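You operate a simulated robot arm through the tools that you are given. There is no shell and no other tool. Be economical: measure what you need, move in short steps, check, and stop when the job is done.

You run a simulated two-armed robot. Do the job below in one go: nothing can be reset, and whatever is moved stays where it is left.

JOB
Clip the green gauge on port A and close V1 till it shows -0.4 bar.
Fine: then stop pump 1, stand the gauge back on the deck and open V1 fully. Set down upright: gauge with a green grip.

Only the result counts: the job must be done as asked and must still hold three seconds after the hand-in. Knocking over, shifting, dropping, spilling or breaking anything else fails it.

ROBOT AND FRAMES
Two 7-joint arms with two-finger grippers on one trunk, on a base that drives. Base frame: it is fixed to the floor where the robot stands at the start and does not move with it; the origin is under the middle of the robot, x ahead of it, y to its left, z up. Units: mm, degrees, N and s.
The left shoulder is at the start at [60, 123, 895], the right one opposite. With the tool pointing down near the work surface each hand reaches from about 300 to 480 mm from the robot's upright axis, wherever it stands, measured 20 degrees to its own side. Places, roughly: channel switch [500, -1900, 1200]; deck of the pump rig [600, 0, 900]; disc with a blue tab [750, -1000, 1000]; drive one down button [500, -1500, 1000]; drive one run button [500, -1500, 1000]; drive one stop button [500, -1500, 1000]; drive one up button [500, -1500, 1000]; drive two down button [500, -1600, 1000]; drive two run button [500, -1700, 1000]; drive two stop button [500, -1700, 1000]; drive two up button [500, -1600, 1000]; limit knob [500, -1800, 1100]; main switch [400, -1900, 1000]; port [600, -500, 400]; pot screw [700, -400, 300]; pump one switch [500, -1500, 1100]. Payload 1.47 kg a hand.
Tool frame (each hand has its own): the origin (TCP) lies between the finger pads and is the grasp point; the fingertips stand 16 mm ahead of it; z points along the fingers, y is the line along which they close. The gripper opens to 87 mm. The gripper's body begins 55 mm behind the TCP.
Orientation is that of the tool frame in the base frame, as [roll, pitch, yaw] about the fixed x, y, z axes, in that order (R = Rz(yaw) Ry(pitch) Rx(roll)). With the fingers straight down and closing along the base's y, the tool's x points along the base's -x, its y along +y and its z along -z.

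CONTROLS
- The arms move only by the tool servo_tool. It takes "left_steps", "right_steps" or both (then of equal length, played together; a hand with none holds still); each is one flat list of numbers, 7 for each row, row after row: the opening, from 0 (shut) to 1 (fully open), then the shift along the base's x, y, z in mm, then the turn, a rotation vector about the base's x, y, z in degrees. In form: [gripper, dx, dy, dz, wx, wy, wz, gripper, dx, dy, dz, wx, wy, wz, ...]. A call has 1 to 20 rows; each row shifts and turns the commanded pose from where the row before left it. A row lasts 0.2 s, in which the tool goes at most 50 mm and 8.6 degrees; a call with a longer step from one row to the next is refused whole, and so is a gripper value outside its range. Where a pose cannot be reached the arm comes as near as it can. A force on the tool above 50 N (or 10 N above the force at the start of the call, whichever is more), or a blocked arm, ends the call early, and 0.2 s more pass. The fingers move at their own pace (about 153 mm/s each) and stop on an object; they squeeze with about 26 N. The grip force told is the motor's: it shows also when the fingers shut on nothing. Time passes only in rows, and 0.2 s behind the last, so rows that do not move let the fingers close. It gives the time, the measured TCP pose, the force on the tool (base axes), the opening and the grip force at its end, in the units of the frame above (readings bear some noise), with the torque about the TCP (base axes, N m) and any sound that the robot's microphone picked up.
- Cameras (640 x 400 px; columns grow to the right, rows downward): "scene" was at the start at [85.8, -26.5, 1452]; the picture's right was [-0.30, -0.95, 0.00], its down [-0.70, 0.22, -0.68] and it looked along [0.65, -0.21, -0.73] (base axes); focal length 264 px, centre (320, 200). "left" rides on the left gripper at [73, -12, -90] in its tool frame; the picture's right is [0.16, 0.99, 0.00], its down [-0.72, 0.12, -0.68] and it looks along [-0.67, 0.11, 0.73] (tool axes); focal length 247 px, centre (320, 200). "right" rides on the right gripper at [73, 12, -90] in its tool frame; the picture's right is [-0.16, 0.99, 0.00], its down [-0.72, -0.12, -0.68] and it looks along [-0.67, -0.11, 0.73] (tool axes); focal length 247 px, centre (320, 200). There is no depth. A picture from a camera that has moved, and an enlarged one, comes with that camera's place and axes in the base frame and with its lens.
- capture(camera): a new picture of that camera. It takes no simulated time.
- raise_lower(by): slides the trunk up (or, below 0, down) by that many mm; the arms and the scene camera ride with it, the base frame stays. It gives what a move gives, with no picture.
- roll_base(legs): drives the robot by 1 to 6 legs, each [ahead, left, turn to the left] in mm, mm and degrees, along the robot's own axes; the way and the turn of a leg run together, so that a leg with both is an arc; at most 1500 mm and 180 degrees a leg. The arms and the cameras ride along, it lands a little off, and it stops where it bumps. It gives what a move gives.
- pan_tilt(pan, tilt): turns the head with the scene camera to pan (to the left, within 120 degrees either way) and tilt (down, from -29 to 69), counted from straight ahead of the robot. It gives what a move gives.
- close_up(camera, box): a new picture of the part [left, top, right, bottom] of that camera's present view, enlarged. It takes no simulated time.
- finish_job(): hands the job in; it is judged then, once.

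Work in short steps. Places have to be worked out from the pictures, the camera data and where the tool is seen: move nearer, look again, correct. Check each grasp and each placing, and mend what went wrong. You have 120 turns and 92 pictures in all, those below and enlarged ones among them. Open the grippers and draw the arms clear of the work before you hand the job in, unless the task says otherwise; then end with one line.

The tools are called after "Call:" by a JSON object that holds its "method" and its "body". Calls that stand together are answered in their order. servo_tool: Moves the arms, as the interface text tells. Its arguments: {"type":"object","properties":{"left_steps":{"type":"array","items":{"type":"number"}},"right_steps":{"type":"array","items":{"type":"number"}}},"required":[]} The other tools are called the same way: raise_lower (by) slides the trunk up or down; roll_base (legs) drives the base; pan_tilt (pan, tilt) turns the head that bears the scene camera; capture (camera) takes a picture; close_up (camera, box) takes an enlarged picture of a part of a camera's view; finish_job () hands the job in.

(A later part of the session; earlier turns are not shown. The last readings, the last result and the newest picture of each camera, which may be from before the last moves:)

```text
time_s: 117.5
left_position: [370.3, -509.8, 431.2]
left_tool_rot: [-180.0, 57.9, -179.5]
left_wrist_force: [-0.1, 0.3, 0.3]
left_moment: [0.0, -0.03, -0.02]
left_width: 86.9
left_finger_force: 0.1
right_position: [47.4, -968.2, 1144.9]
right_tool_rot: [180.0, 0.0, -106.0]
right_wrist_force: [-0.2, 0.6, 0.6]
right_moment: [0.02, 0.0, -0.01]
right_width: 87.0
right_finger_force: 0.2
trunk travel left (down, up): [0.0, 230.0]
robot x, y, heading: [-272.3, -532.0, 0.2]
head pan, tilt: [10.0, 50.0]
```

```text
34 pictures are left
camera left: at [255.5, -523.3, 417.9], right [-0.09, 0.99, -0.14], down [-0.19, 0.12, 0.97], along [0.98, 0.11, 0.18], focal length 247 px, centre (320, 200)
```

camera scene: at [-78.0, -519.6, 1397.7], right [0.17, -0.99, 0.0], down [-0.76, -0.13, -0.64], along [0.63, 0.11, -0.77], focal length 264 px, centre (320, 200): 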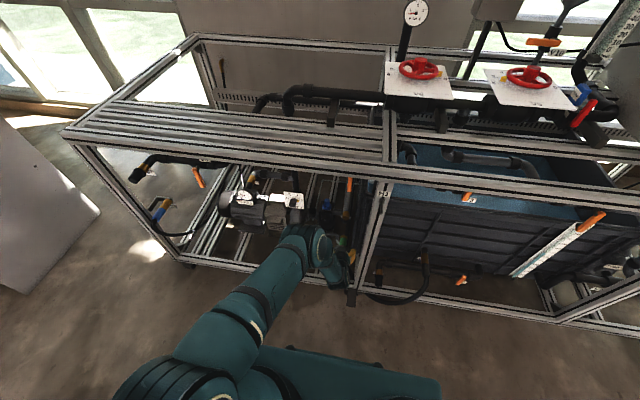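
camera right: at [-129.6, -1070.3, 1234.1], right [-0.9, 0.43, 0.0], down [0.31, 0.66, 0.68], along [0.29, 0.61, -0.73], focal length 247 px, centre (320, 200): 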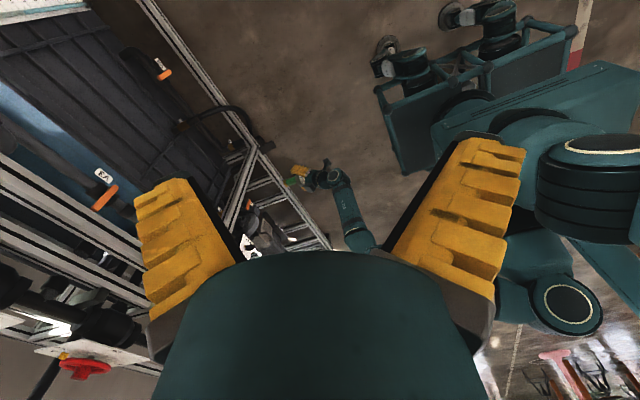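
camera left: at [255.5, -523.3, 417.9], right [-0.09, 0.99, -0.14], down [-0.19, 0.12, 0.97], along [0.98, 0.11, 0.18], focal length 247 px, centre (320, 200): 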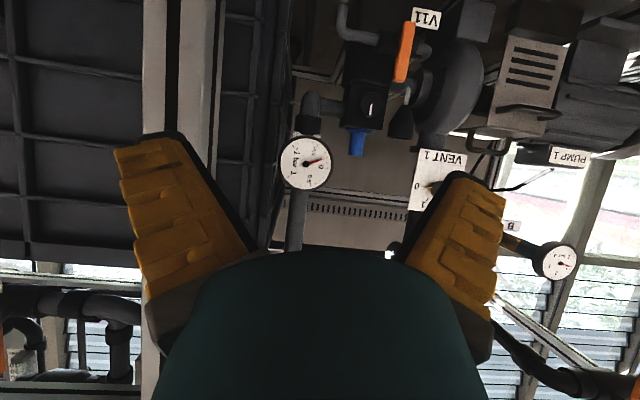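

Clipped and stable. Next V1: lever hangs at about x≈637, y≈−513, z 614–710. I back off, level the hand at z≈640 and stretch it to keep the elbow clear of the deck beam.

Call:
{"method": "roll_base", "body": {"legs": [[-150, 0, 0]]}}

Call:
{"method": "servo_tool", "body": {"left_steps": [0.5, 0, 0, 20, 0, 0, 0, 0.5, 0, 0, 20, 0, 0, 0, 0.5, 5, 0, 20, 0, 0, 0, 0.5, 10, 0, 20, 0, -4, 0, 0.5, 10, 0, 20, 0, -4, 0, 0.5, 10, 0, 20, 0, -4, 0, 0.5, 10, 0, 20, 0, -4, 0, 0.5, 10, 0, 20, 0, -4, 0, 0.5, 10, 0, 20, 0, -4, 0, 0.5, 10, 0, 20, 0, -4, 0, 0.5, 10, 0, 10, 0, -4, 0, 0.5, 5, 0, 0, 0, 0, 0]}}

Call:
{"method": "capture", "body": {"camera": "scene"}}

```text
time_s: 118.9
left_position: [222.1, -509.2, 431.5]
left_tool_rot: [-179.9, 58.0, -179.5]
left_wrist_force: [-0.1, 0.2, 0.7]
left_moment: [0.01, 0.05, -0.01]
left_width: 87.3
left_finger_force: 0.0
right_position: [-97.9, -968.8, 1144.7]
right_tool_rot: [-180.0, 0.0, -105.8]
right_wrist_force: [0.7, 0.5, -0.2]
right_moment: [0.0, -0.02, -0.01]
right_width: 87.2
right_finger_force: 0.0
trunk travel left (down, up): [0.0, 230.0]
robot x, y, heading: [-423.7, -530.5, 0.4]
head pan, tilt: [10.0, 50.0]
```

```text
time_s: 121.5
left_position: [312.3, -509.3, 641.5]
left_tool_rot: [-91.1, 89.7, -90.8]
left_wrist_force: [-0.6, 0.0, 1.2]
left_moment: [-0.01, 0.0, -0.02]
left_width: 49.3
left_finger_force: 4.1
right_position: [-98.3, -967.8, 1144.2]
right_tool_rot: [-180.0, 0.0, -105.9]
right_wrist_force: [-0.3, 0.1, -0.5]
right_moment: [-0.01, -0.01, 0.0]
right_width: 87.0
right_finger_force: 0.1
trunk travel left (down, up): [0.0, 230.0]
robot x, y, heading: [-418.3, -531.4, 0.1]
head pan, tilt: [10.0, 50.0]
```

```text
33 pictures are left
camera scene: at [-334.1, -520.1, 1397.8], right [0.18, -0.98, 0.0], down [-0.75, -0.14, -0.64], along [0.63, 0.12, -0.77], focal length 264 px, centre (320, 200)
```

scene: 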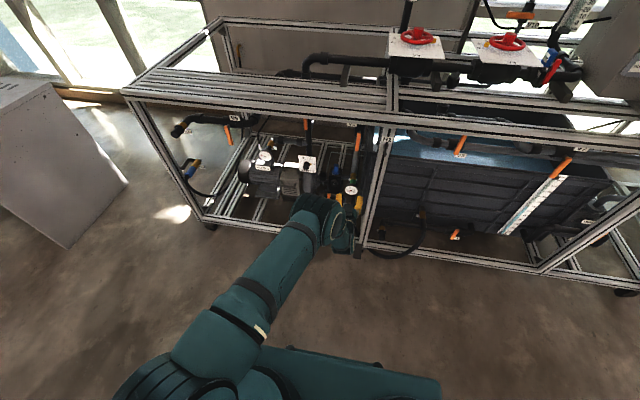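

Reached. For more elbow clearance I stretch another 50 mm, and zoom on V1 for a better fix.

Call:
{"method": "servo_tool", "body": {"left_steps": [0.5, 10, 0, 0, 0, 0, 0, 0.5, 10, 0, 0, 0, 0, 0, 0.5, 10, 0, 0, 0, 0, 0, 0.5, 10, 0, 0, 0, 0, 0, 0.5, 10, 0, 0, 0, 0, 0]}}

Call:
{"method": "close_up", "body": {"camera": "left", "box": [240, 0, 400, 160]}}

Call:
{"method": "close_up", "body": {"camera": "scene", "box": [300, 110, 400, 210]}}

```text
time_s: 122.7
left_position: [363.6, -509.2, 641.4]
left_tool_rot: [-100.9, 89.7, -100.5]
left_wrist_force: [-0.8, 0.4, 0.5]
left_moment: [0.01, -0.04, 0.02]
left_width: 49.0
left_finger_force: 3.9
right_position: [-97.7, -967.6, 1144.6]
right_tool_rot: [180.0, -0.1, -105.7]
right_wrist_force: [-0.9, 0.8, 0.7]
right_moment: [-0.02, 0.0, 0.04]
right_width: 87.2
right_finger_force: 0.0
trunk travel left (down, up): [0.0, 230.0]
robot x, y, heading: [-422.1, -530.8, 0.3]
head pan, tilt: [10.0, 50.0]
```

```text
2.50 times, centred on (320, 80) of left
camera zoom: at [274.2, -522.6, 569.3], right [-0.01, 0.99, -0.16], down [-0.68, 0.12, 0.72], along [0.73, 0.12, 0.67], focal length 617 px, centre (320, 500)
```

zoom: 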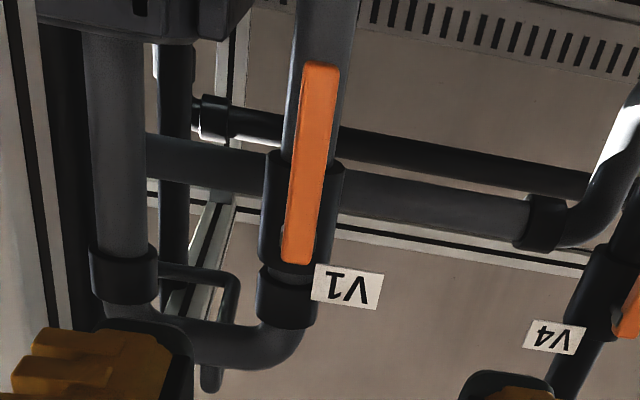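

```text
4.00 times, centred on (350, 160) of scene
camera zoom: at [-334.0, -520.2, 1397.7], right [0.18, -0.98, 0.0], down [-0.75, -0.14, -0.64], along [0.63, 0.12, -0.77], focal length 1058 px, centre (200, 360)
```

zoom: 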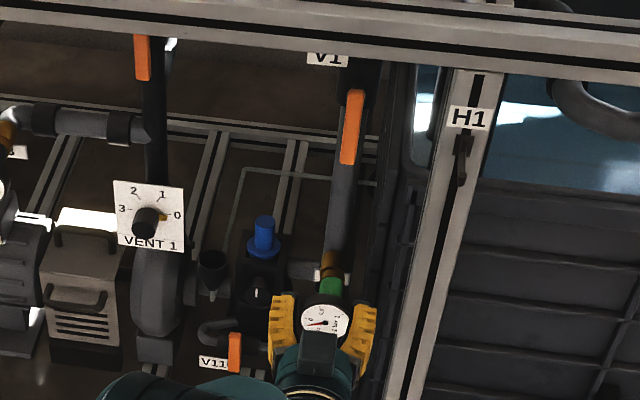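

Lever fixed: front face x≈631, y≈−514, z 616–712 with the pivot on top. Before engaging it I bring the right hand down to where its camera can watch the dial past post H1.

Call:
{"method": "servo_tool", "body": {"right_steps": [0.3, 5.7, 16.4, -31.3, 0, 0, -7.7, 0.3, 5.7, 16.4, -31.3, 0, 0, -7.7, 0.3, 5.7, 16.4, -31.3, 0, 0, -7.7, 0.3, 5.7, 16.4, -31.3, 0, 0, -7.7, 0.3, 5.7, 16.4, -31.3, 0, 0, -7.7, 0.3, 5.7, 16.4, -31.3, 0, 0, -7.7, 0.3, 5.7, 16.4, -31.3, 0, 0, -7.7, 0.3, 5.7, 16.4, -31.3, 2.28, -6.27, 0, 0.3, 5.7, 16.4, -31.3, 2.28, -6.27, 0, 0.3, 5.7, 16.4, -31.3, 2.28, -6.27, 0, 0.3, 5.7, 16.4, -31.3, 0, 0, 0, 0.3, 5.7, 16.4, -31.3, 0, 0, 0, 0.3, 5.7, 16.4, -31.3, 0, 0, 0, 0.3, 5.7, 16.4, -31.3, 0, 0, 0, 0.3, 5.7, 16.4, -31.3, 0, 0, 0, 0.3, 5.7, 16.4, -31.3, 0, 0, 0, 0.3, 5.7, 16.4, -31.3, 0, 0, 0, 0.3, 5.7, 16.4, -31.3, 0, 0, 0]}}

Call:
{"method": "capture", "body": {"camera": "right"}}

```text
time_s: 126.5
left_position: [364.3, -509.0, 640.8]
left_tool_rot: [-102.9, 89.8, -102.5]
left_wrist_force: [0.2, 0.1, -0.9]
left_moment: [-0.02, -0.01, 0.04]
left_width: 49.2
left_finger_force: 4.0
right_position: [4.7, -671.1, 580.3]
right_tool_rot: [-179.8, 20.1, -159.7]
right_wrist_force: [0.0, 0.1, -0.8]
right_moment: [0.0, 0.04, 0.02]
right_width: 32.2
right_finger_force: 4.7
trunk travel left (down, up): [0.0, 230.0]
robot x, y, heading: [-420.1, -536.7, 0.2]
head pan, tilt: [10.0, 50.0]
```

```text
30 pictures are left
camera right: at [-93.3, -693.8, 639.2], right [-0.2, 0.98, 0.05], down [0.46, 0.05, 0.89], along [0.87, 0.2, -0.46], focal length 247 px, centre (320, 200)
```

right: 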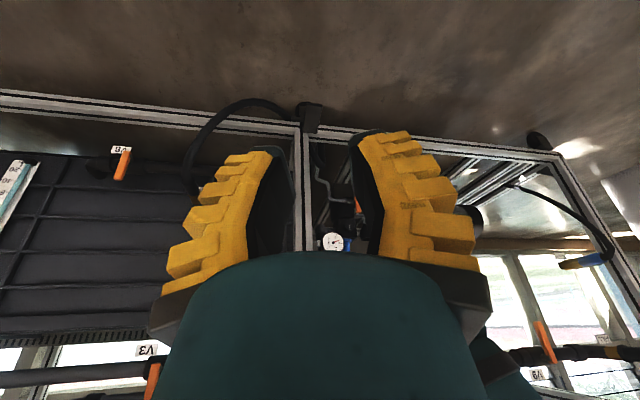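

Dial visible by the right camera. I open the right gripper, turn it 7° more, advance the base 190 mm and check arm clearance.

Call:
{"method": "servo_tool", "body": {"right_steps": [1, 0, 0, 0, 0, 0, 3.5, 1, 0, 0, 0, 0, 0, 3.5]}}

Call:
{"method": "roll_base", "body": {"legs": [[190, 0, 0]]}}

Call:
{"method": "capture", "body": {"camera": "scene"}}

Call:
{"method": "close_up", "body": {"camera": "left", "box": [220, 60, 420, 260]}}

```text
time_s: 127.1
left_position: [364.1, -509.4, 642.3]
left_tool_rot: [-101.2, 89.7, -100.9]
left_wrist_force: [0.6, 0.8, 1.0]
left_moment: [-0.02, -0.01, 0.01]
left_width: 49.0
left_finger_force: 4.3
right_position: [3.8, -672.8, 580.4]
right_tool_rot: [-179.9, 20.0, -152.6]
right_wrist_force: [-0.6, 0.0, -0.5]
right_moment: [-0.01, -0.02, -0.02]
right_width: 86.8
right_finger_force: 0.2
trunk travel left (down, up): [0.0, 230.0]
robot x, y, heading: [-422.0, -531.0, 0.4]
head pan, tilt: [10.0, 50.0]
```

```text
time_s: 128.7
left_position: [553.3, -505.8, 641.0]
left_tool_rot: [-107.3, 89.8, -106.8]
left_wrist_force: [0.0, 0.0, -0.1]
left_moment: [-0.02, 0.0, -0.01]
left_width: 48.9
left_finger_force: 3.8
right_position: [196.4, -670.1, 581.0]
right_tool_rot: [-179.9, 20.1, -152.5]
right_wrist_force: [-0.2, -1.2, 0.2]
right_moment: [-0.02, 0.0, -0.01]
right_width: 87.0
right_finger_force: 0.0
trunk travel left (down, up): [0.0, 230.0]
robot x, y, heading: [-228.2, -528.4, 0.7]
head pan, tilt: [10.0, 50.0]
```

```text
29 pictures are left
camera scene: at [-143.0, -518.2, 1397.7], right [0.18, -0.98, 0.0], down [-0.75, -0.14, -0.64], along [0.63, 0.12, -0.77], focal length 264 px, centre (320, 200)
```

scene: 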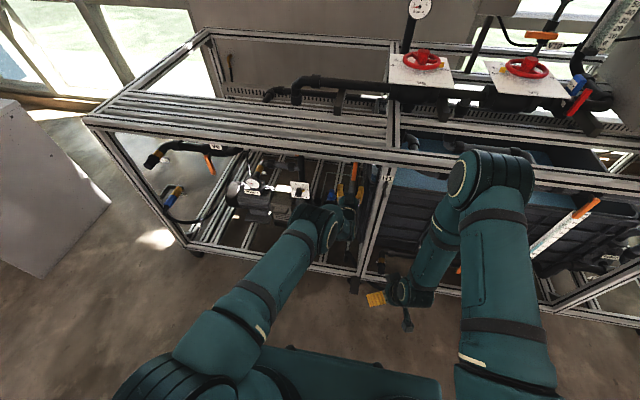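

```text
2.00 times, centred on (320, 160) of left
camera zoom: at [464.8, -518.9, 569.0], right [-0.01, 0.99, -0.16], down [-0.68, 0.11, 0.72], along [0.73, 0.12, 0.67], focal length 494 px, centre (320, 280)
```

zoom: 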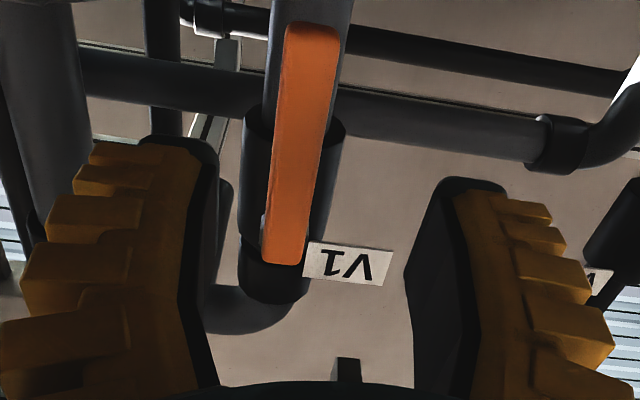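

Both elbows look clear. I shift −7 mm in y, lower 10 mm, drive 60 mm and check the lever between the fingers.

Call:
{"method": "servo_tool", "body": {"left_steps": [0.7, 0, -7, -5, 0, 0, 0, 0.7, 0, 0, -5, 0, 0, 0]}}

Call:
{"method": "roll_base", "body": {"legs": [[60, 0, -0.5]]}}

Call:
{"method": "capture", "body": {"camera": "left"}}

Call:
{"method": "capture", "body": {"camera": "right"}}

```text
time_s: 129.3
left_position: [554.2, -511.7, 631.1]
left_tool_rot: [-104.5, 89.7, -104.0]
left_wrist_force: [-0.1, -0.4, 0.1]
left_moment: [0.02, 0.01, 0.0]
left_width: 65.5
left_finger_force: 2.9
right_position: [194.8, -669.3, 581.0]
right_tool_rot: [-179.9, 20.0, -152.5]
right_wrist_force: [0.3, 0.6, 0.2]
right_moment: [0.02, -0.01, 0.05]
right_width: 86.9
right_finger_force: 0.0
trunk travel left (down, up): [0.0, 230.0]
robot x, y, heading: [-228.7, -529.7, 0.9]
head pan, tilt: [10.0, 50.0]
```

```text
time_s: 130.2
left_position: [594.2, -517.4, 630.2]
left_tool_rot: [-45.7, 89.7, -45.5]
left_wrist_force: [-9.9, 1.0, 3.6]
left_moment: [-0.31, 0.03, -0.38]
left_width: 68.3
left_finger_force: 3.8
right_position: [236.5, -672.9, 580.4]
right_tool_rot: [-179.8, 20.1, -152.8]
right_wrist_force: [0.3, 0.2, 0.9]
right_moment: [-0.01, -0.02, 0.02]
right_width: 87.0
right_finger_force: 0.0
trunk travel left (down, up): [0.0, 230.0]
robot x, y, heading: [-187.2, -529.8, 0.1]
head pan, tilt: [10.0, 50.0]
stopped in leg 1: the force on the tool passed its limit at 152 N (the readings are from after the stop); the commanded pose is now the measured one
```

```text
27 pictures are left
camera left: at [505.2, -530.0, 557.2], right [0.0, 0.99, -0.16], down [-0.68, 0.12, 0.72], along [0.73, 0.11, 0.67], focal length 247 px, centre (320, 200)
```

left: 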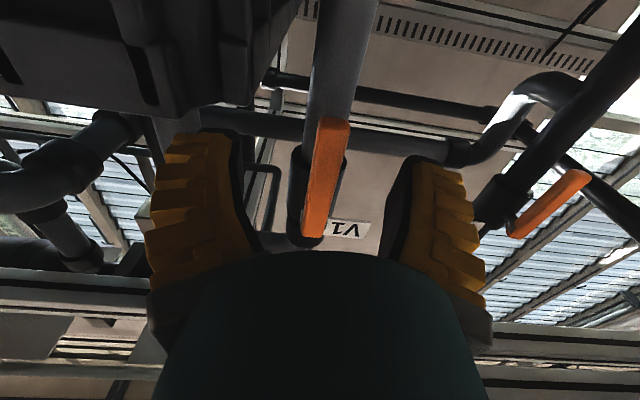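

```text
26 pictures are left
camera right: at [143.7, -706.2, 640.1], right [-0.32, 0.95, 0.05], down [0.45, 0.1, 0.89], along [0.84, 0.31, -0.46], focal length 247 px, centre (320, 200)
```

right: 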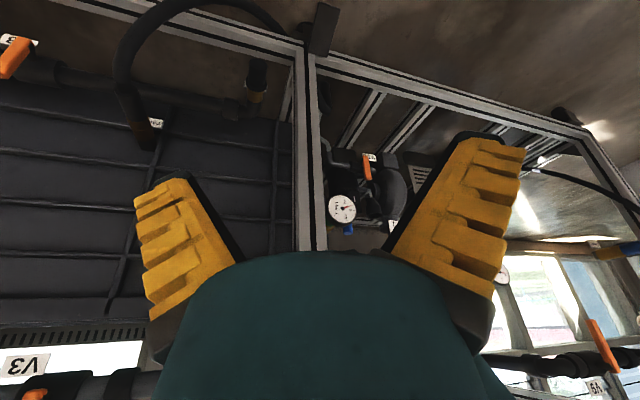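

The right finger hit the tank edge (opening too wide). I back off, narrow the gripper and recentre on the lever at y≈−512.

Call:
{"method": "servo_tool", "body": {"left_steps": [0.7, -15, 2, 0, 0, 0, 0, 0.38, 0, 3.5, 0, 0, 0, 0, 0.38, 0, 0, 0, 0, 0, 0, 0.38, 8, 0, 0, 0, 0, 0, 0.38, 8, 0, 0, 0, 0, 0]}}

Call:
{"method": "close_up", "body": {"camera": "left", "box": [170, 60, 470, 260]}}

```text
time_s: 131.4
left_position: [595.5, -511.8, 628.7]
left_tool_rot: [-52.8, 89.7, -52.6]
left_wrist_force: [0.1, 1.1, -0.9]
left_moment: [-0.02, 0.01, 0.01]
left_width: 38.8
left_finger_force: 4.1
right_position: [238.3, -672.0, 580.9]
right_tool_rot: [-179.9, 20.0, -152.9]
right_wrist_force: [0.7, -0.3, -0.3]
right_moment: [0.02, 0.01, -0.01]
right_width: 86.9
right_finger_force: 0.1
trunk travel left (down, up): [0.0, 230.0]
robot x, y, heading: [-180.9, -533.3, -0.2]
head pan, tilt: [10.0, 50.0]
```

```text
2.00 times, centred on (320, 160) of left
camera zoom: at [506.1, -524.3, 556.8], right [0.0, 0.99, -0.16], down [-0.68, 0.12, 0.72], along [0.73, 0.11, 0.67], focal length 494 px, centre (320, 280)
```

zoom: 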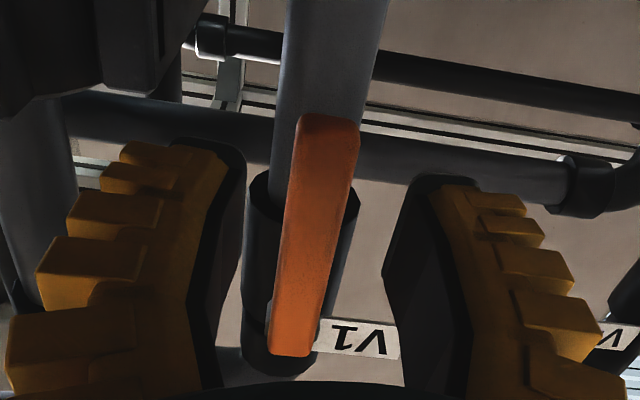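

Clear of the tank now. Advance to the lever.

Call:
{"method": "servo_tool", "body": {"left_steps": [0.38, 5, 0, 0, 0, 0, 0, 0.38, 5, 0, 0, 0, 0, 0, 0.38, 5, 0, 0, 0, 0, 0, 0.38, 5, 0, 0, 0, 0, 0, 0.38, 5, 0, 0, 0, 0, 0, 0.38, 5, 0, 0, 0, 0, 0]}}

Call:
{"method": "close_up", "body": {"camera": "left", "box": [170, 60, 470, 260]}}

```text
time_s: 132.8
left_position: [624.7, -509.7, 629.7]
left_tool_rot: [-58.3, 89.7, -58.1]
left_wrist_force: [-16.4, 5.0, 2.5]
left_moment: [-0.09, 0.3, -0.81]
left_width: 42.2
left_finger_force: 6.3
right_position: [237.6, -672.2, 582.3]
right_tool_rot: [-179.8, 20.1, -152.9]
right_wrist_force: [-0.1, -0.2, 0.5]
right_moment: [0.04, 0.01, -0.02]
right_width: 87.1
right_finger_force: 0.0
trunk travel left (down, up): [0.0, 230.0]
robot x, y, heading: [-185.7, -533.5, 0.3]
head pan, tilt: [10.0, 50.0]
```

```text
2.00 times, centred on (320, 160) of left
camera zoom: at [535.3, -523.2, 556.3], right [0.0, 0.99, -0.16], down [-0.68, 0.12, 0.72], along [0.73, 0.11, 0.67], focal length 494 px, centre (320, 280)
```

zoom: 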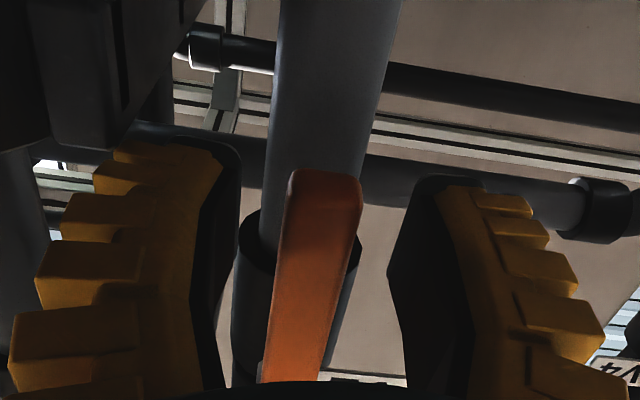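

Contact on the outer right side again (tank). I back off slightly, shift 8 mm left with a small yaw to keep the body off the tank, and go in again.

Call:
{"method": "servo_tool", "body": {"left_steps": [0.38, -10, 0, 0, 0, 0, 0, 0.38, 0, 8, 0, 0, 0, -3, 0.38, 0, 0, 0, 0, 0, -3, 0.38, 4, 0, 0, 0, 0, 0, 0.38, 4, 0, 0, 0, 0, 0, 0.38, 4, 0, 0, 0, 0, 0]}}

Call:
{"method": "close_up", "body": {"camera": "left", "box": [170, 60, 470, 260]}}

```text
time_s: 133.8
left_position: [626.6, -513.9, 622.3]
left_tool_rot: [-21.2, 89.3, -26.1]
left_wrist_force: [-33.3, 13.2, 18.6]
left_moment: [-0.74, 0.61, -1.41]
left_width: 38.8
left_finger_force: 4.6
left hand out of reach, approached as far as the arm can: row 3
right_position: [235.0, -670.7, 582.5]
right_tool_rot: [-179.7, 20.2, -152.7]
right_wrist_force: [-0.4, 0.1, 0.1]
right_moment: [-0.02, 0.02, -0.03]
right_width: 86.8
right_finger_force: 0.1
trunk travel left (down, up): [0.0, 230.0]
robot x, y, heading: [-181.0, -528.1, 0.6]
head pan, tilt: [10.0, 50.0]
stopped in row 4 (left hand): the force on the tool passed its limit at 64 N (the readings are from after the stop); the commanded pose is now the measured one
```

```text
2.00 times, centred on (320, 160) of left
camera zoom: at [537.6, -517.8, 549.2], right [0.09, 0.98, -0.16], down [-0.67, 0.18, 0.72], along [0.73, 0.05, 0.68], focal length 494 px, centre (320, 280)
```

zoom: 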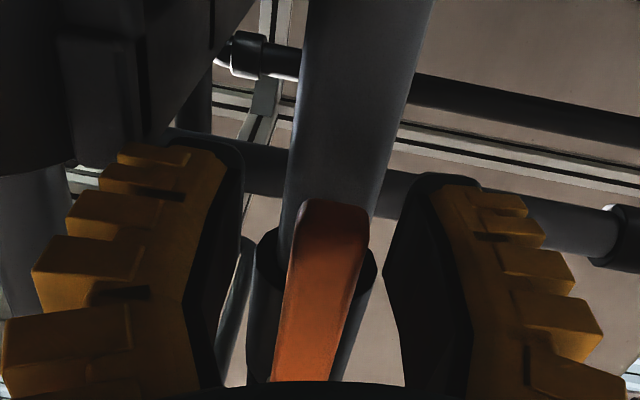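

The tank lip touches the finger's lower outer edge (around z≈615). I back off and go in higher, at z≈657, above the lip.

Call:
{"method": "servo_tool", "body": {"left_steps": [0.38, -10, 1, 0, 0, 0, 0, 0.38, -10, 2, 8, 0, 0, 2.5, 0.38, 0, 1, 10, 0, 0, 2.5, 0.38, 0, 0, 10, 0, 0, 0, 0.38, 0, 0, 7, 0, 0, 0, 0.38, 0, 0, 0, 0, 0, 0]}}

Call:
{"method": "close_up", "body": {"camera": "left", "box": [170, 60, 470, 260]}}

Call:
{"method": "close_up", "body": {"camera": "right", "box": [270, 140, 420, 260]}}

```text
time_s: 135.2
left_position: [611.4, -514.8, 652.6]
left_tool_rot: [-35.5, 89.8, -35.5]
left_wrist_force: [-0.7, 1.3, -0.6]
left_moment: [0.03, 0.02, -0.04]
left_width: 39.1
left_finger_force: 3.8
left hand out of reach, approached as far as the arm can: row 1
right_position: [238.0, -672.2, 580.7]
right_tool_rot: [-179.9, 19.9, -152.6]
right_wrist_force: [-0.6, -0.1, -0.3]
right_moment: [-0.03, -0.01, 0.03]
right_width: 87.0
right_finger_force: 0.0
trunk travel left (down, up): [0.0, 230.0]
robot x, y, heading: [-188.3, -529.1, 0.0]
head pan, tilt: [10.0, 50.0]
```

```text
2.00 times, centred on (320, 160) of left
camera zoom: at [522.9, -527.3, 579.4], right [0.0, 0.99, -0.16], down [-0.68, 0.12, 0.72], along [0.73, 0.11, 0.67], focal length 494 px, centre (320, 280)
```

zoom: 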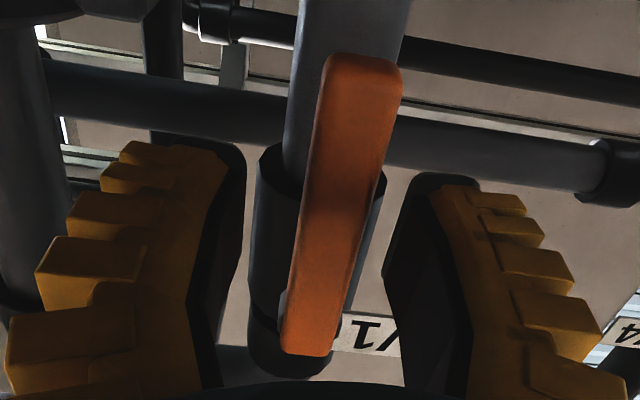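

```text
3.33 times, centred on (345, 200) of right
camera zoom: at [143.8, -705.0, 639.9], right [-0.32, 0.95, 0.05], down [0.45, 0.1, 0.89], along [0.83, 0.31, -0.46], focal length 823 px, centre (237, 200)
```

zoom: 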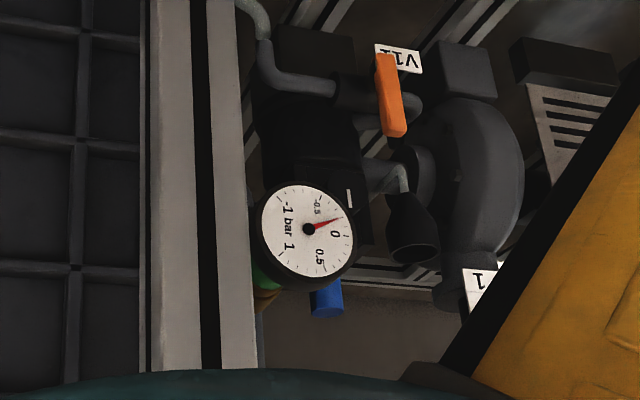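

Lip is out of the way and the dial is readable (≈−0.2). Shift +4 mm, advance 16 mm and close on the lever.

Call:
{"method": "servo_tool", "body": {"left_steps": [0.38, 4, 4, 0, 0, 0, 0, 0.38, 4, 0, 0, 0, 0, 0, 0.38, 4, 0, 0, 0, 0, 0, 0.38, 4, 0, 0, 0, 0, 0, 0, 0, 0, 0, 0, 0, 0, 0, 0, 0, 0, 0, 0, 0, 0, 0, 0, 0, 0, 0, 0]}}

Call:
{"method": "close_up", "body": {"camera": "left", "box": [170, 60, 470, 260]}}

```text
time_s: 136.8
left_position: [625.6, -511.1, 650.6]
left_tool_rot: [-44.7, 89.7, -44.9]
left_wrist_force: [-13.8, -0.9, -0.6]
left_moment: [0.05, -0.13, -0.02]
left_width: 13.0
left_finger_force: 29.9
right_position: [236.9, -670.1, 581.2]
right_tool_rot: [-179.8, 20.0, -152.8]
right_wrist_force: [-0.1, -0.2, 0.4]
right_moment: [-0.02, 0.0, 0.03]
right_width: 87.3
right_finger_force: 0.0
trunk travel left (down, up): [0.0, 230.0]
robot x, y, heading: [-182.6, -529.2, 0.4]
head pan, tilt: [10.0, 50.0]
```

```text
2.00 times, centred on (320, 160) of left
camera zoom: at [537.2, -522.9, 578.5], right [0.0, 0.99, -0.16], down [-0.68, 0.12, 0.72], along [0.73, 0.11, 0.67], focal length 494 px, centre (320, 280)
```

zoom: 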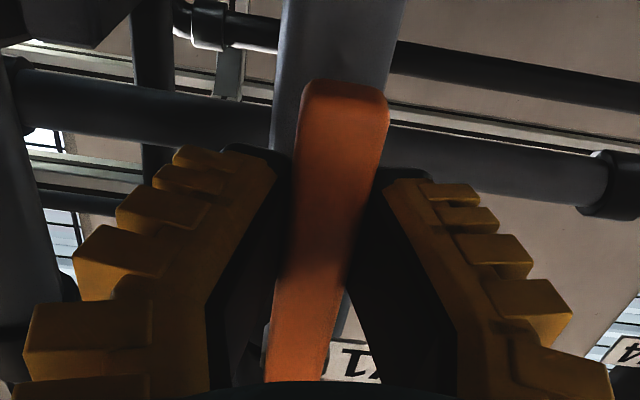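

Gripped. I ease 2 mm back and turn 10° about the pivot (lower end toward +y).

Call:
{"method": "servo_tool", "body": {"left_steps": [0, -2, 0, 0, 0, 0, 0, 0, 0, 4.4, 0.2, 5, 0, 0, 0, 0, 4.3, 0.6, 5, 0, 0]}}

Call:
{"method": "close_up", "body": {"camera": "right", "box": [320, 170, 370, 230]}}

```text
time_s: 137.6
left_position: [624.7, -509.8, 651.8]
left_tool_rot: [89.0, 80.0, 88.2]
left_wrist_force: [-4.9, -34.5, -6.1]
left_moment: [-0.6, -0.2, -0.34]
left_width: 13.2
left_finger_force: 30.3
right_position: [237.7, -673.2, 579.5]
right_tool_rot: [-179.9, 20.0, -153.0]
right_wrist_force: [-0.4, 0.2, -0.9]
right_moment: [-0.02, 0.0, 0.0]
right_width: 86.9
right_finger_force: 0.1
trunk travel left (down, up): [0.0, 230.0]
robot x, y, heading: [-187.6, -530.5, 0.3]
head pan, tilt: [10.0, 50.0]
```

```text
6.67 times, centred on (345, 200) of right
camera zoom: at [143.5, -707.3, 639.4], right [-0.32, 0.95, 0.05], down [0.45, 0.1, 0.89], along [0.83, 0.31, -0.46], focal length 1646 px, centre (153, 200)
```

zoom: 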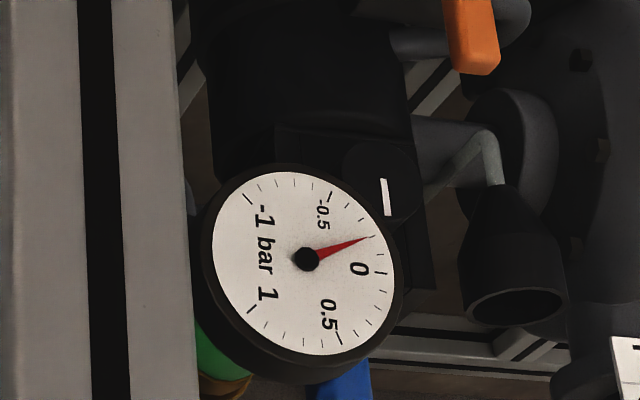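

It resists that way (35 N, no motion). I return and try the other direction (lower end toward −y).

Call:
{"method": "servo_tool", "body": {"left_steps": [0, 0, -4.3, -0.6, -5, 0, 0, 0, 0, -4.4, -0.2, -5, 0, 0, 0, 0, -4.4, 0.2, -5, 0, 0, 0, 0, -4.3, 0.6, -5, 0, 0]}}

Call:
{"method": "close_up", "body": {"camera": "right", "box": [320, 170, 370, 230]}}

```text
time_s: 138.6
left_position: [629.0, -519.6, 652.2]
left_tool_rot: [-89.3, 79.9, -88.6]
left_wrist_force: [-17.4, 1.8, -0.7]
left_moment: [-0.05, -0.01, 0.04]
left_width: 15.8
left_finger_force: 30.0
left hand out of reach, approached as far as the arm can: row 4
right_position: [236.9, -669.2, 581.0]
right_tool_rot: [-179.8, 20.1, -152.6]
right_wrist_force: [-0.2, 0.0, 0.0]
right_moment: [0.01, -0.04, -0.03]
right_width: 86.9
right_finger_force: 0.0
trunk travel left (down, up): [0.0, 230.0]
robot x, y, heading: [-186.2, -527.7, 0.2]
head pan, tilt: [10.0, 50.0]
```

```text
6.67 times, centred on (345, 200) of right
camera zoom: at [143.5, -704.0, 640.2], right [-0.32, 0.95, 0.05], down [0.45, 0.1, 0.89], along [0.83, 0.31, -0.46], focal length 1646 px, centre (153, 200)
```

zoom: 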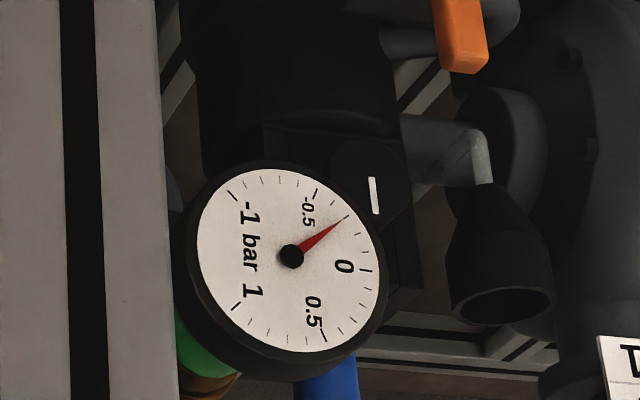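

That direction closes it: now about −0.3 bar. I turn about 3.5° more.

Call:
{"method": "servo_tool", "body": {"left_steps": [0, -2, -1.5, 0.3, -1.7, 0, 0, 0, 0, -1.5, 0.4, -1.7, 0, 0, 0, 0, 0, 0, 0, 0, 0]}}

Call:
{"method": "close_up", "body": {"camera": "right", "box": [320, 170, 370, 230]}}

```text
time_s: 139.4
left_position: [635.9, -533.9, 654.2]
left_tool_rot: [-88.2, 76.5, -87.8]
left_wrist_force: [-15.7, 19.5, 6.8]
left_moment: [-0.75, -0.03, 0.21]
left_width: 26.0
left_finger_force: 30.3
left hand out of reach, approached as far as the arm can: row 1, 2
right_position: [237.1, -670.3, 581.9]
right_tool_rot: [-179.7, 20.1, -152.8]
right_wrist_force: [0.7, 0.2, 0.1]
right_moment: [0.0, 0.03, 0.02]
right_width: 86.9
right_finger_force: 0.1
trunk travel left (down, up): [0.0, 230.0]
robot x, y, heading: [-186.8, -530.6, 0.4]
head pan, tilt: [10.0, 50.0]
```

```text
6.67 times, centred on (345, 200) of right
camera zoom: at [143.3, -704.1, 640.7], right [-0.32, 0.95, 0.05], down [0.45, 0.1, 0.89], along [0.83, 0.31, -0.46], focal length 1646 px, centre (153, 200)
```

zoom: 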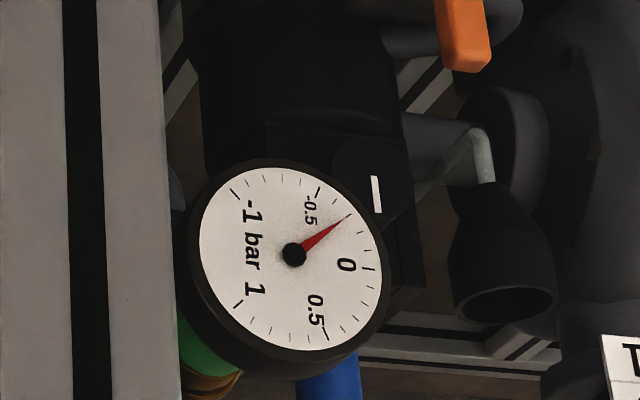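

Reading still −0.3; the arm is at its reach limit and the grip slipped. I release, back off, bring the base 45 mm nearer and look at the lever.

Call:
{"method": "servo_tool", "body": {"left_steps": [0.38, 0, 0, 0, 0, 0, 0, 0.38, -12, 2, 0, 0, 0, 0, 0.38, -15, 5, 0, 0, 0, 0, 0.38, -15, 5, 0, 0, 0, 0, 0.38, -15, 3, 0, 5, 0, 0, 0.38, 0, 0, 0, 5, 0, 0]}}

Call:
{"method": "roll_base", "body": {"legs": [[40, 0, 0]]}}

Call:
{"method": "close_up", "body": {"camera": "left", "box": [170, 40, 470, 260]}}

```text
time_s: 140.8
left_position: [597.1, -548.5, 645.6]
left_tool_rot: [-87.1, 86.6, -87.0]
left_wrist_force: [0.5, 0.0, 0.1]
left_moment: [-0.02, 0.01, -0.01]
left_width: 38.8
left_finger_force: 4.4
left hand out of reach, approached as far as the arm can: row 2, 3, 4
right_position: [238.2, -671.2, 580.6]
right_tool_rot: [-179.8, 20.0, -152.8]
right_wrist_force: [0.0, -0.6, 0.1]
right_moment: [0.01, -0.02, 0.01]
right_width: 87.2
right_finger_force: 0.0
trunk travel left (down, up): [0.0, 230.0]
robot x, y, heading: [-186.8, -528.9, 0.3]
head pan, tilt: [10.0, 50.0]
```

```text
time_s: 141.7
left_position: [637.1, -547.2, 645.7]
left_tool_rot: [-87.6, 86.5, -87.6]
left_wrist_force: [0.6, 0.0, -1.0]
left_moment: [-0.01, -0.02, 0.01]
left_width: 39.2
left_finger_force: 4.4
right_position: [277.3, -669.5, 581.3]
right_tool_rot: [-179.8, 20.0, -152.7]
right_wrist_force: [0.1, -0.5, 0.7]
right_moment: [0.01, -0.04, 0.04]
right_width: 87.0
right_finger_force: 0.0
trunk travel left (down, up): [0.0, 230.0]
robot x, y, heading: [-149.1, -528.2, 0.2]
head pan, tilt: [10.0, 50.0]
```

```text
1.82 times, centred on (320, 150) of left
camera zoom: at [547.9, -564.3, 573.6], right [0.0, 0.98, -0.22], down [-0.68, 0.16, 0.71], along [0.73, 0.15, 0.67], focal length 449 px, centre (320, 291)
```

zoom: 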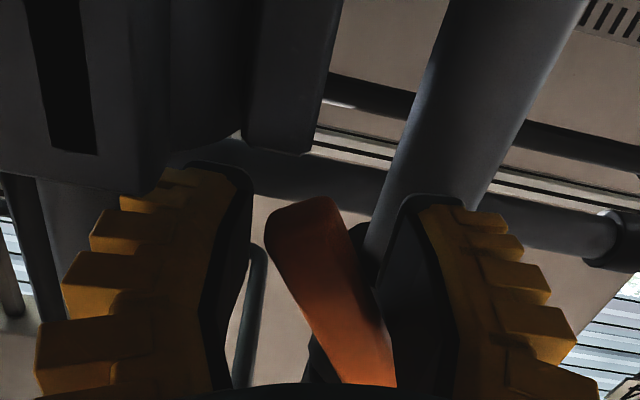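

Call:
{"method": "capture", "body": {"camera": "right"}}

```text
15 pictures are left
camera right: at [183.7, -704.7, 639.7], right [-0.32, 0.95, 0.05], down [0.45, 0.1, 0.89], along [0.83, 0.31, -0.46], focal length 247 px, centre (320, 200)
```

right: 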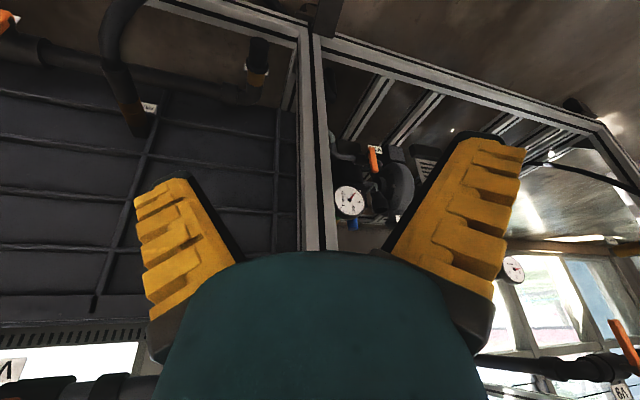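

Call:
{"method": "close_up", "body": {"camera": "right", "box": [327, 177, 373, 223]}}

```text
8.70 times, centred on (350, 200) of right
camera zoom: at [183.7, -704.7, 639.7], right [-0.32, 0.95, 0.05], down [0.45, 0.1, 0.89], along [0.83, 0.31, -0.46], focal length 2148 px, centre (59, 200)
```

zoom: 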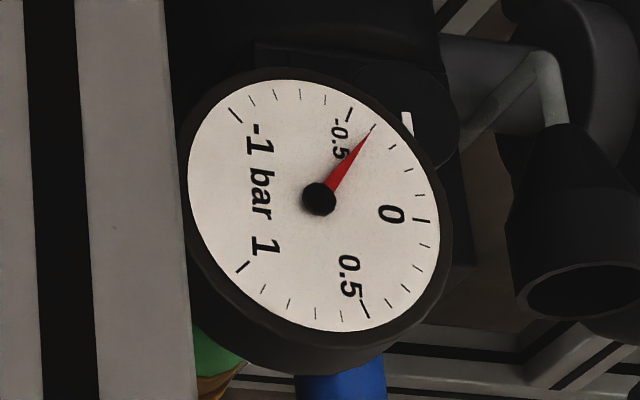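

The needle now stands on the −0.4 tick (lever nudged during the back-off), with no force on the hand. I withdraw straight back without touching it, then drive to the panel.

Call:
{"method": "roll_base", "body": {"legs": [[-330, 0, 0], [0, -1080, 0]]}}

Call:
{"method": "pan_tilt", "body": {"pan": 0, "tilt": 25}}

Call:
{"method": "close_up", "body": {"camera": "scene", "box": [250, 140, 400, 240]}}

```text
time_s: 153.2
left_position: [303.1, -1634.4, 645.8]
left_tool_rot: [-87.2, 86.6, -87.8]
left_wrist_force: [-0.9, 0.9, -0.6]
left_moment: [-0.02, 0.02, 0.0]
left_width: 38.8
left_finger_force: 4.0
right_position: [-58.8, -1753.4, 580.6]
right_tool_rot: [-179.9, 20.0, -153.2]
right_wrist_force: [-0.9, 0.5, -0.4]
right_moment: [0.03, -0.02, 0.0]
right_width: 87.0
right_finger_force: 0.0
trunk travel left (down, up): [0.0, 230.0]
robot x, y, heading: [-484.0, -1608.8, -0.3]
head pan, tilt: [10.0, 50.0]
```

```text
time_s: 154.1
left_position: [302.0, -1633.9, 644.3]
left_tool_rot: [-87.3, 86.5, -87.9]
left_wrist_force: [-0.8, 0.1, 0.3]
left_moment: [0.01, -0.02, -0.02]
left_width: 39.0
left_finger_force: 4.8
right_position: [-58.9, -1754.0, 581.2]
right_tool_rot: [-179.8, 20.0, -153.2]
right_wrist_force: [0.1, 0.2, -0.1]
right_moment: [-0.03, 0.01, -0.02]
right_width: 87.2
right_finger_force: 0.0
trunk travel left (down, up): [0.0, 230.0]
robot x, y, heading: [-483.9, -1608.9, -0.0]
head pan, tilt: [0.0, 25.0]
```

```text
4.00 times, centred on (325, 190) of scene
camera zoom: at [-379.0, -1611.0, 1435.2], right [0.0, -1.0, 0.0], down [-0.42, 0.0, -0.91], along [0.91, 0.0, -0.42], focal length 1058 px, centre (300, 240)
```

zoom: 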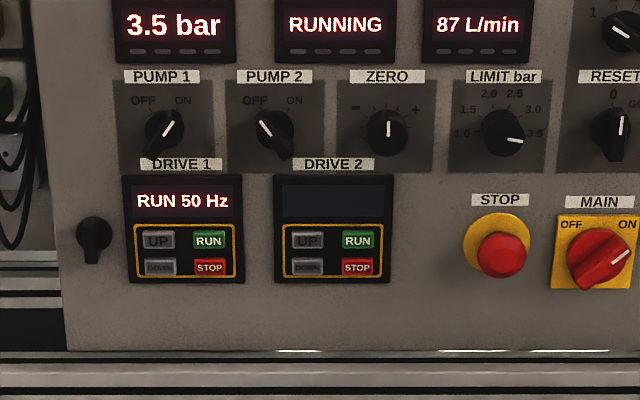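

Panel is clear: DRIVE 1 STOP is at about [442, −1533, 1025]. I raise the trunk, shift left, close the left fingers, and roll the hand 90° so the fingertips are flat and fit the button.

Call:
{"method": "raise_lower", "body": {"by": 230}}

Call:
{"method": "roll_base", "body": {"legs": [[0, 95, 0]]}}

Call:
{"method": "servo_tool", "body": {"left_steps": [0, -12, 0, 12.2, 7.8, 0, 0, 0, -12, 0, 12.2, 7.8, 0, 0, 0, -12, 0, 12.2, 7.8, 0, 0, 0, -12, 0, 12.2, 7.8, 0, 0, 0, -12, 0, 12.2, 7.8, 0, 0, 0, -12, 0, 12.2, 7.8, 0, 0, 0, -12, 0, 12.2, 7.8, 0, 0, 0, -12, 0, 12.2, 7.8, 0, 0, 0, -12, 0, 12.2, 7.8, 0, 0, 0, -12, 0, 12.2, 7.8, 0, 0, 0, -12, 0, 12.2, 7.8, 0, 0, 0, -12, 0, 12.2, 7.8, 0, 0]}}

```text
time_s: 156.5
left_position: [302.4, -1634.1, 875.9]
left_tool_rot: [-87.5, 86.6, -88.2]
left_wrist_force: [0.2, 0.5, 0.8]
left_moment: [0.01, 0.02, -0.02]
left_width: 38.9
left_finger_force: 4.5
right_position: [-59.2, -1753.7, 810.1]
right_tool_rot: [-179.8, 20.0, -153.2]
right_wrist_force: [0.3, -0.4, -0.8]
right_moment: [0.0, -0.02, 0.03]
right_width: 86.6
right_finger_force: 0.1
trunk travel left (down, up): [-230.0, 0.0]
robot x, y, heading: [-480.9, -1609.0, -0.2]
head pan, tilt: [0.0, 25.0]
```

```text
time_s: 158.0
left_position: [302.6, -1536.9, 875.8]
left_tool_rot: [-87.2, 86.4, -87.7]
left_wrist_force: [-0.1, -0.1, -0.3]
left_moment: [-0.03, 0.02, -0.01]
left_width: 39.3
left_finger_force: 4.2
right_position: [-59.1, -1657.1, 810.8]
right_tool_rot: [-179.8, 20.0, -153.1]
right_wrist_force: [0.5, -0.9, -1.1]
right_moment: [-0.03, -0.03, 0.0]
right_width: 86.9
right_finger_force: 0.1
trunk travel left (down, up): [-230.0, 0.0]
robot x, y, heading: [-481.8, -1510.7, -0.3]
head pan, tilt: [0.0, 25.0]
```

```text
time_s: 160.6
left_position: [158.2, -1537.3, 1023.0]
left_tool_rot: [90.6, -0.1, 89.9]
left_wrist_force: [0.3, 0.2, -0.5]
left_moment: [0.0, 0.03, 0.01]
left_width: 0.1
left_finger_force: 25.8
right_position: [-58.1, -1656.6, 810.1]
right_tool_rot: [-179.8, 20.0, -153.1]
right_wrist_force: [0.2, 0.0, 0.1]
right_moment: [0.01, 0.01, 0.03]
right_width: 87.2
right_finger_force: 0.2
trunk travel left (down, up): [-230.0, 0.0]
robot x, y, heading: [-480.9, -1515.3, -0.0]
head pan, tilt: [0.0, 25.0]
```

Pose is right. Drive 225 mm forward, then check fingertip against the button.

Call:
{"method": "roll_base", "body": {"legs": [[225, 0, 0]]}}

Call:
{"method": "close_up", "body": {"camera": "scene", "box": [240, 220, 400, 320]}}

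```text
time_s: 162.4
left_position: [388.6, -1537.3, 1022.8]
left_tool_rot: [90.6, 0.0, 90.0]
left_wrist_force: [-0.5, -0.3, -0.2]
left_moment: [-0.01, -0.05, -0.01]
left_width: 0.1
left_finger_force: 26.5
right_position: [172.7, -1658.2, 810.0]
right_tool_rot: [-179.9, 19.9, -153.2]
right_wrist_force: [1.2, 0.6, 0.5]
right_moment: [0.0, 0.0, -0.02]
right_width: 87.1
right_finger_force: 0.0
trunk travel left (down, up): [-230.0, 0.0]
robot x, y, heading: [-248.3, -1509.3, -0.3]
head pan, tilt: [0.0, 25.0]
```

```text
4.00 times, centred on (320, 270) of scene
camera zoom: at [-146.7, -1514.8, 1665.2], right [0.0, -1.0, 0.0], down [-0.42, 0.0, -0.91], along [0.91, 0.0, -0.42], focal length 1058 px, centre (320, -80)
```

zoom: 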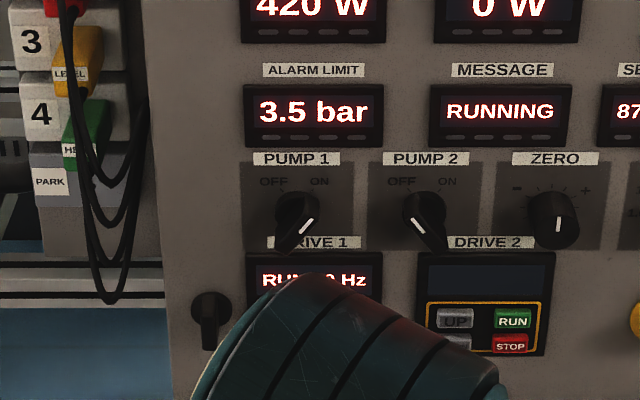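

STOP is refined to about [457, −1532, 1019]. I correct and advance, gently at the end.

Call:
{"method": "servo_tool", "body": {"left_steps": [0, 8, 5, -5.5, 0, 0, 0, 0, 8, 0, 0, 0, 0, 0, 0, 8, 0, 0, 0, 0, 0, 0, 8, 0, 0, 0, 0, 0, 0, 4, 0, 0, 0, 0, 0, 0, 3, 0, 0, 0, 0, 0, 0, 3, 0, 0, 0, 0, 0, 0, 3, 0, 0, 0, 0, 0, 0, 3, 0, 0, 0, 0, 0]}}

```text
time_s: 164.4
left_position: [437.1, -1532.8, 1016.0]
left_tool_rot: [90.6, 0.0, 89.9]
left_wrist_force: [-0.6, -0.9, 0.8]
left_moment: [0.0, -0.01, 0.03]
left_width: 0.2
left_finger_force: 25.9
right_position: [173.1, -1656.4, 810.3]
right_tool_rot: [-179.7, 20.0, -153.3]
right_wrist_force: [0.7, 0.1, -0.3]
right_moment: [-0.01, 0.04, 0.03]
right_width: 86.9
right_finger_force: 0.1
trunk travel left (down, up): [-230.0, 0.0]
robot x, y, heading: [-253.2, -1510.2, -0.0]
head pan, tilt: [0.0, 25.0]
```

Tip at x≈453, no contact yet. I continue in 2 mm rows until there is a reaction.

Call:
{"method": "servo_tool", "body": {"left_steps": [0, 2, 0, 0, 0, 0, 0, 0, 2, 0, 0, 0, 0, 0, 0, 2, 0, 0, 0, 0, 0, 0, 2, 0, 0, 0, 0, 0]}}

```text
time_s: 165.4
left_position: [443.8, -1532.1, 1016.2]
left_tool_rot: [90.6, -0.1, 89.9]
left_wrist_force: [-2.4, 1.9, -0.8]
left_moment: [-0.04, -0.06, 0.04]
left_width: 0.0
left_finger_force: 26.0
right_position: [173.2, -1656.4, 810.9]
right_tool_rot: [-179.8, 20.0, -153.2]
right_wrist_force: [0.6, 0.2, 0.0]
right_moment: [0.0, -0.03, -0.03]
right_width: 87.2
right_finger_force: 0.1
trunk travel left (down, up): [-230.0, 0.0]
robot x, y, heading: [-248.9, -1515.3, -0.1]
head pan, tilt: [0.0, 25.0]
heard: click
```

A click. I retreat and read the panel.

Call:
{"method": "servo_tool", "body": {"left_steps": [0, -8, 0, 0, 0, 0, 0, 0, -30, 0, 0, 0, 0, 0]}}

Call:
{"method": "roll_base", "body": {"legs": [[-240, 0, 0]]}}

Call:
{"method": "close_up", "body": {"camera": "scene", "box": [200, 140, 440, 290]}}

```text
time_s: 166.0
left_position: [407.4, -1534.0, 1019.4]
left_tool_rot: [90.6, -0.1, 89.9]
left_wrist_force: [1.0, -0.5, -0.2]
left_moment: [0.03, 0.04, 0.02]
left_width: 0.0
left_finger_force: 26.1
right_position: [173.1, -1656.4, 811.5]
right_tool_rot: [-179.8, 20.1, -153.2]
right_wrist_force: [-0.2, 0.5, -0.4]
right_moment: [-0.01, -0.02, 0.05]
right_width: 86.6
right_finger_force: 0.1
trunk travel left (down, up): [-230.0, 0.0]
robot x, y, heading: [-247.4, -1515.4, -0.3]
head pan, tilt: [0.0, 25.0]
```

```text
time_s: 167.8
left_position: [165.2, -1534.8, 1018.7]
left_tool_rot: [90.6, -0.1, 89.8]
left_wrist_force: [-0.1, -0.1, 0.1]
left_moment: [0.03, 0.04, -0.01]
left_width: 0.0
left_finger_force: 25.5
right_position: [-70.1, -1656.6, 811.8]
right_tool_rot: [-179.8, 20.2, -153.2]
right_wrist_force: [-0.5, 0.5, 0.4]
right_moment: [0.0, 0.01, 0.0]
right_width: 87.2
right_finger_force: 0.0
trunk travel left (down, up): [-230.0, 0.0]
robot x, y, heading: [-491.7, -1512.8, -0.1]
head pan, tilt: [0.0, 25.0]
```

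```text
2.67 times, centred on (320, 215) of scene
camera zoom: at [-391.5, -1514.4, 1665.3], right [0.0, -1.0, 0.0], down [-0.42, 0.0, -0.91], along [0.91, 0.0, -0.42], focal length 705 px, centre (320, 160)
```

zoom: 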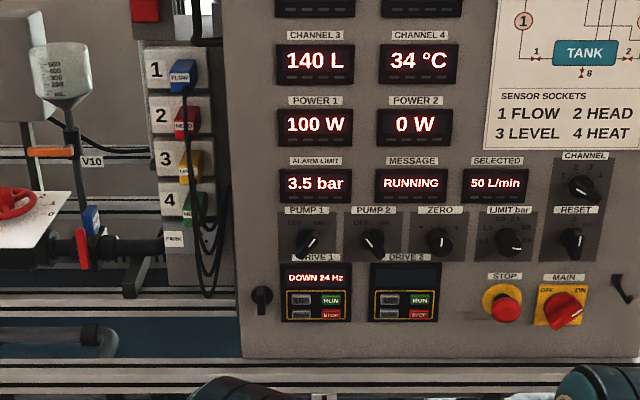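

Drive 1 is ramping down (24 Hz, 100 W and falling) — I'll verify 0 later. Now I set the left hand back to the tilted gauge pose in free space.

Call:
{"method": "raise_lower", "body": {"by": -230}}

Call:
{"method": "servo_tool", "body": {"left_steps": [1, 0, 3, -20, -8.24, 0, 0, 1, 0, 3, -20, -8.24, 0, 0, 1, 0, 3, -20, -8.24, 0, 0, 1, 0, 3, -20, -8.24, 0, 0, 1, 0, 3, -20, -8.24, 0, 0, 1, 0, 3, -20, -8.24, 0, 0, 1, 0, 3, -20, -8.24, 0, 0, 1, 0, 3, -20, -8.24, 0, 0, 1, 0, 3, -20, -8.24, 0, 0, 1, 0, 3, -20, -8.24, 0, 0, 1, 0, 3, -20, -8.24, 0, 0, 1, 0, 3, -25, 0, 8, 0, 1, 0, 3, -25, 0, 8, 0, 1, 0, 3, -25, 0, 8, 0, 1, -4, 0, -25, 0, 8, 0, 1, -4, 0, -13, 0, 0, 0, 1, -4, 0, -13, 0, 0, 0, 1, 0, 0, -13, 0, 0, 0]}}

Call:
{"method": "roll_base", "body": {"legs": [[0, 980, 0], [240, 0, 0]]}}

```text
time_s: 170.2
left_position: [164.9, -1532.9, 788.3]
left_tool_rot: [90.6, -0.1, 89.7]
left_wrist_force: [0.6, -0.2, -0.1]
left_moment: [-0.03, 0.0, 0.02]
left_width: 0.0
left_finger_force: 25.8
right_position: [-69.7, -1657.4, 581.1]
right_tool_rot: [-179.8, 19.9, -153.2]
right_wrist_force: [-0.2, -1.1, 0.8]
right_moment: [-0.03, 0.01, 0.01]
right_width: 87.0
right_finger_force: 0.0
trunk travel left (down, up): [0.0, 230.0]
robot x, y, heading: [-492.9, -1510.3, -0.3]
head pan, tilt: [0.0, 25.0]
```

```text
time_s: 174.0
left_position: [151.0, -1493.9, 430.8]
left_tool_rot: [-178.4, 58.3, -178.9]
left_wrist_force: [-0.5, 0.4, -0.2]
left_moment: [-0.02, 0.02, 0.04]
left_width: 87.0
left_finger_force: 0.1
right_position: [-69.6, -1657.3, 580.0]
right_tool_rot: [-179.8, 20.0, -153.1]
right_wrist_force: [-0.9, 0.0, 0.4]
right_moment: [0.02, 0.03, -0.01]
right_width: 87.1
right_finger_force: 0.1
trunk travel left (down, up): [0.0, 230.0]
robot x, y, heading: [-490.3, -1513.1, -0.3]
head pan, tilt: [0.0, 25.0]
```

```text
time_s: 184.3
left_position: [395.2, -510.4, 428.5]
left_tool_rot: [-178.5, 58.2, -178.8]
left_wrist_force: [0.1, 0.3, 0.3]
left_moment: [-0.01, 0.0, 0.01]
left_width: 87.0
left_finger_force: 0.0
right_position: [172.6, -674.2, 581.3]
right_tool_rot: [-179.7, 20.0, -153.1]
right_wrist_force: [0.3, 0.7, -0.2]
right_moment: [-0.02, -0.01, 0.03]
right_width: 87.1
right_finger_force: 0.1
trunk travel left (down, up): [0.0, 230.0]
robot x, y, heading: [-246.5, -532.0, -0.0]
head pan, tilt: [0.0, 25.0]
```

Pose recovered. Small orientation fix, then one look ahead at the gauge.

Call:
{"method": "servo_tool", "body": {"left_steps": [1, 0, -1, 1, 0.8, -0.2, 0.25]}}

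Call:
{"method": "close_up", "body": {"camera": "left", "box": [220, 100, 420, 260]}}

```text
time_s: 184.7
left_position: [393.7, -511.5, 430.0]
left_tool_rot: [179.9, 58.3, -179.8]
left_wrist_force: [-0.4, -0.1, -0.4]
left_moment: [0.0, 0.02, 0.02]
left_width: 87.0
left_finger_force: 0.1
right_position: [172.9, -675.6, 580.8]
right_tool_rot: [-179.7, 20.0, -153.1]
right_wrist_force: [0.1, 0.9, 0.0]
right_moment: [-0.04, 0.02, 0.01]
right_width: 86.9
right_finger_force: 0.1
trunk travel left (down, up): [0.0, 230.0]
robot x, y, heading: [-249.6, -528.6, -0.0]
head pan, tilt: [0.0, 25.0]
```

```text
2.50 times, centred on (320, 180) of left
camera zoom: at [280.0, -523.2, 415.8], right [-0.09, 0.99, -0.13], down [-0.2, 0.11, 0.97], along [0.98, 0.11, 0.19], focal length 617 px, centre (320, 250)
```

zoom: 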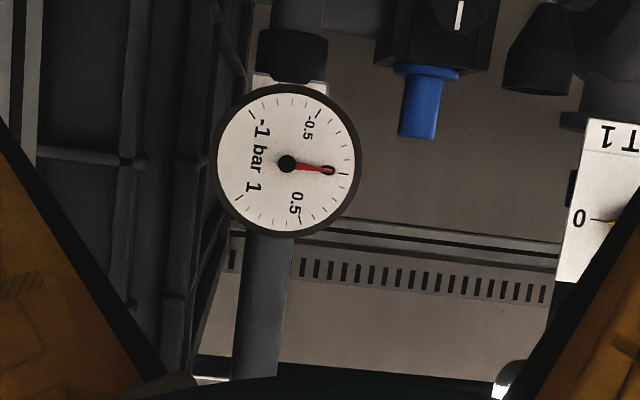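

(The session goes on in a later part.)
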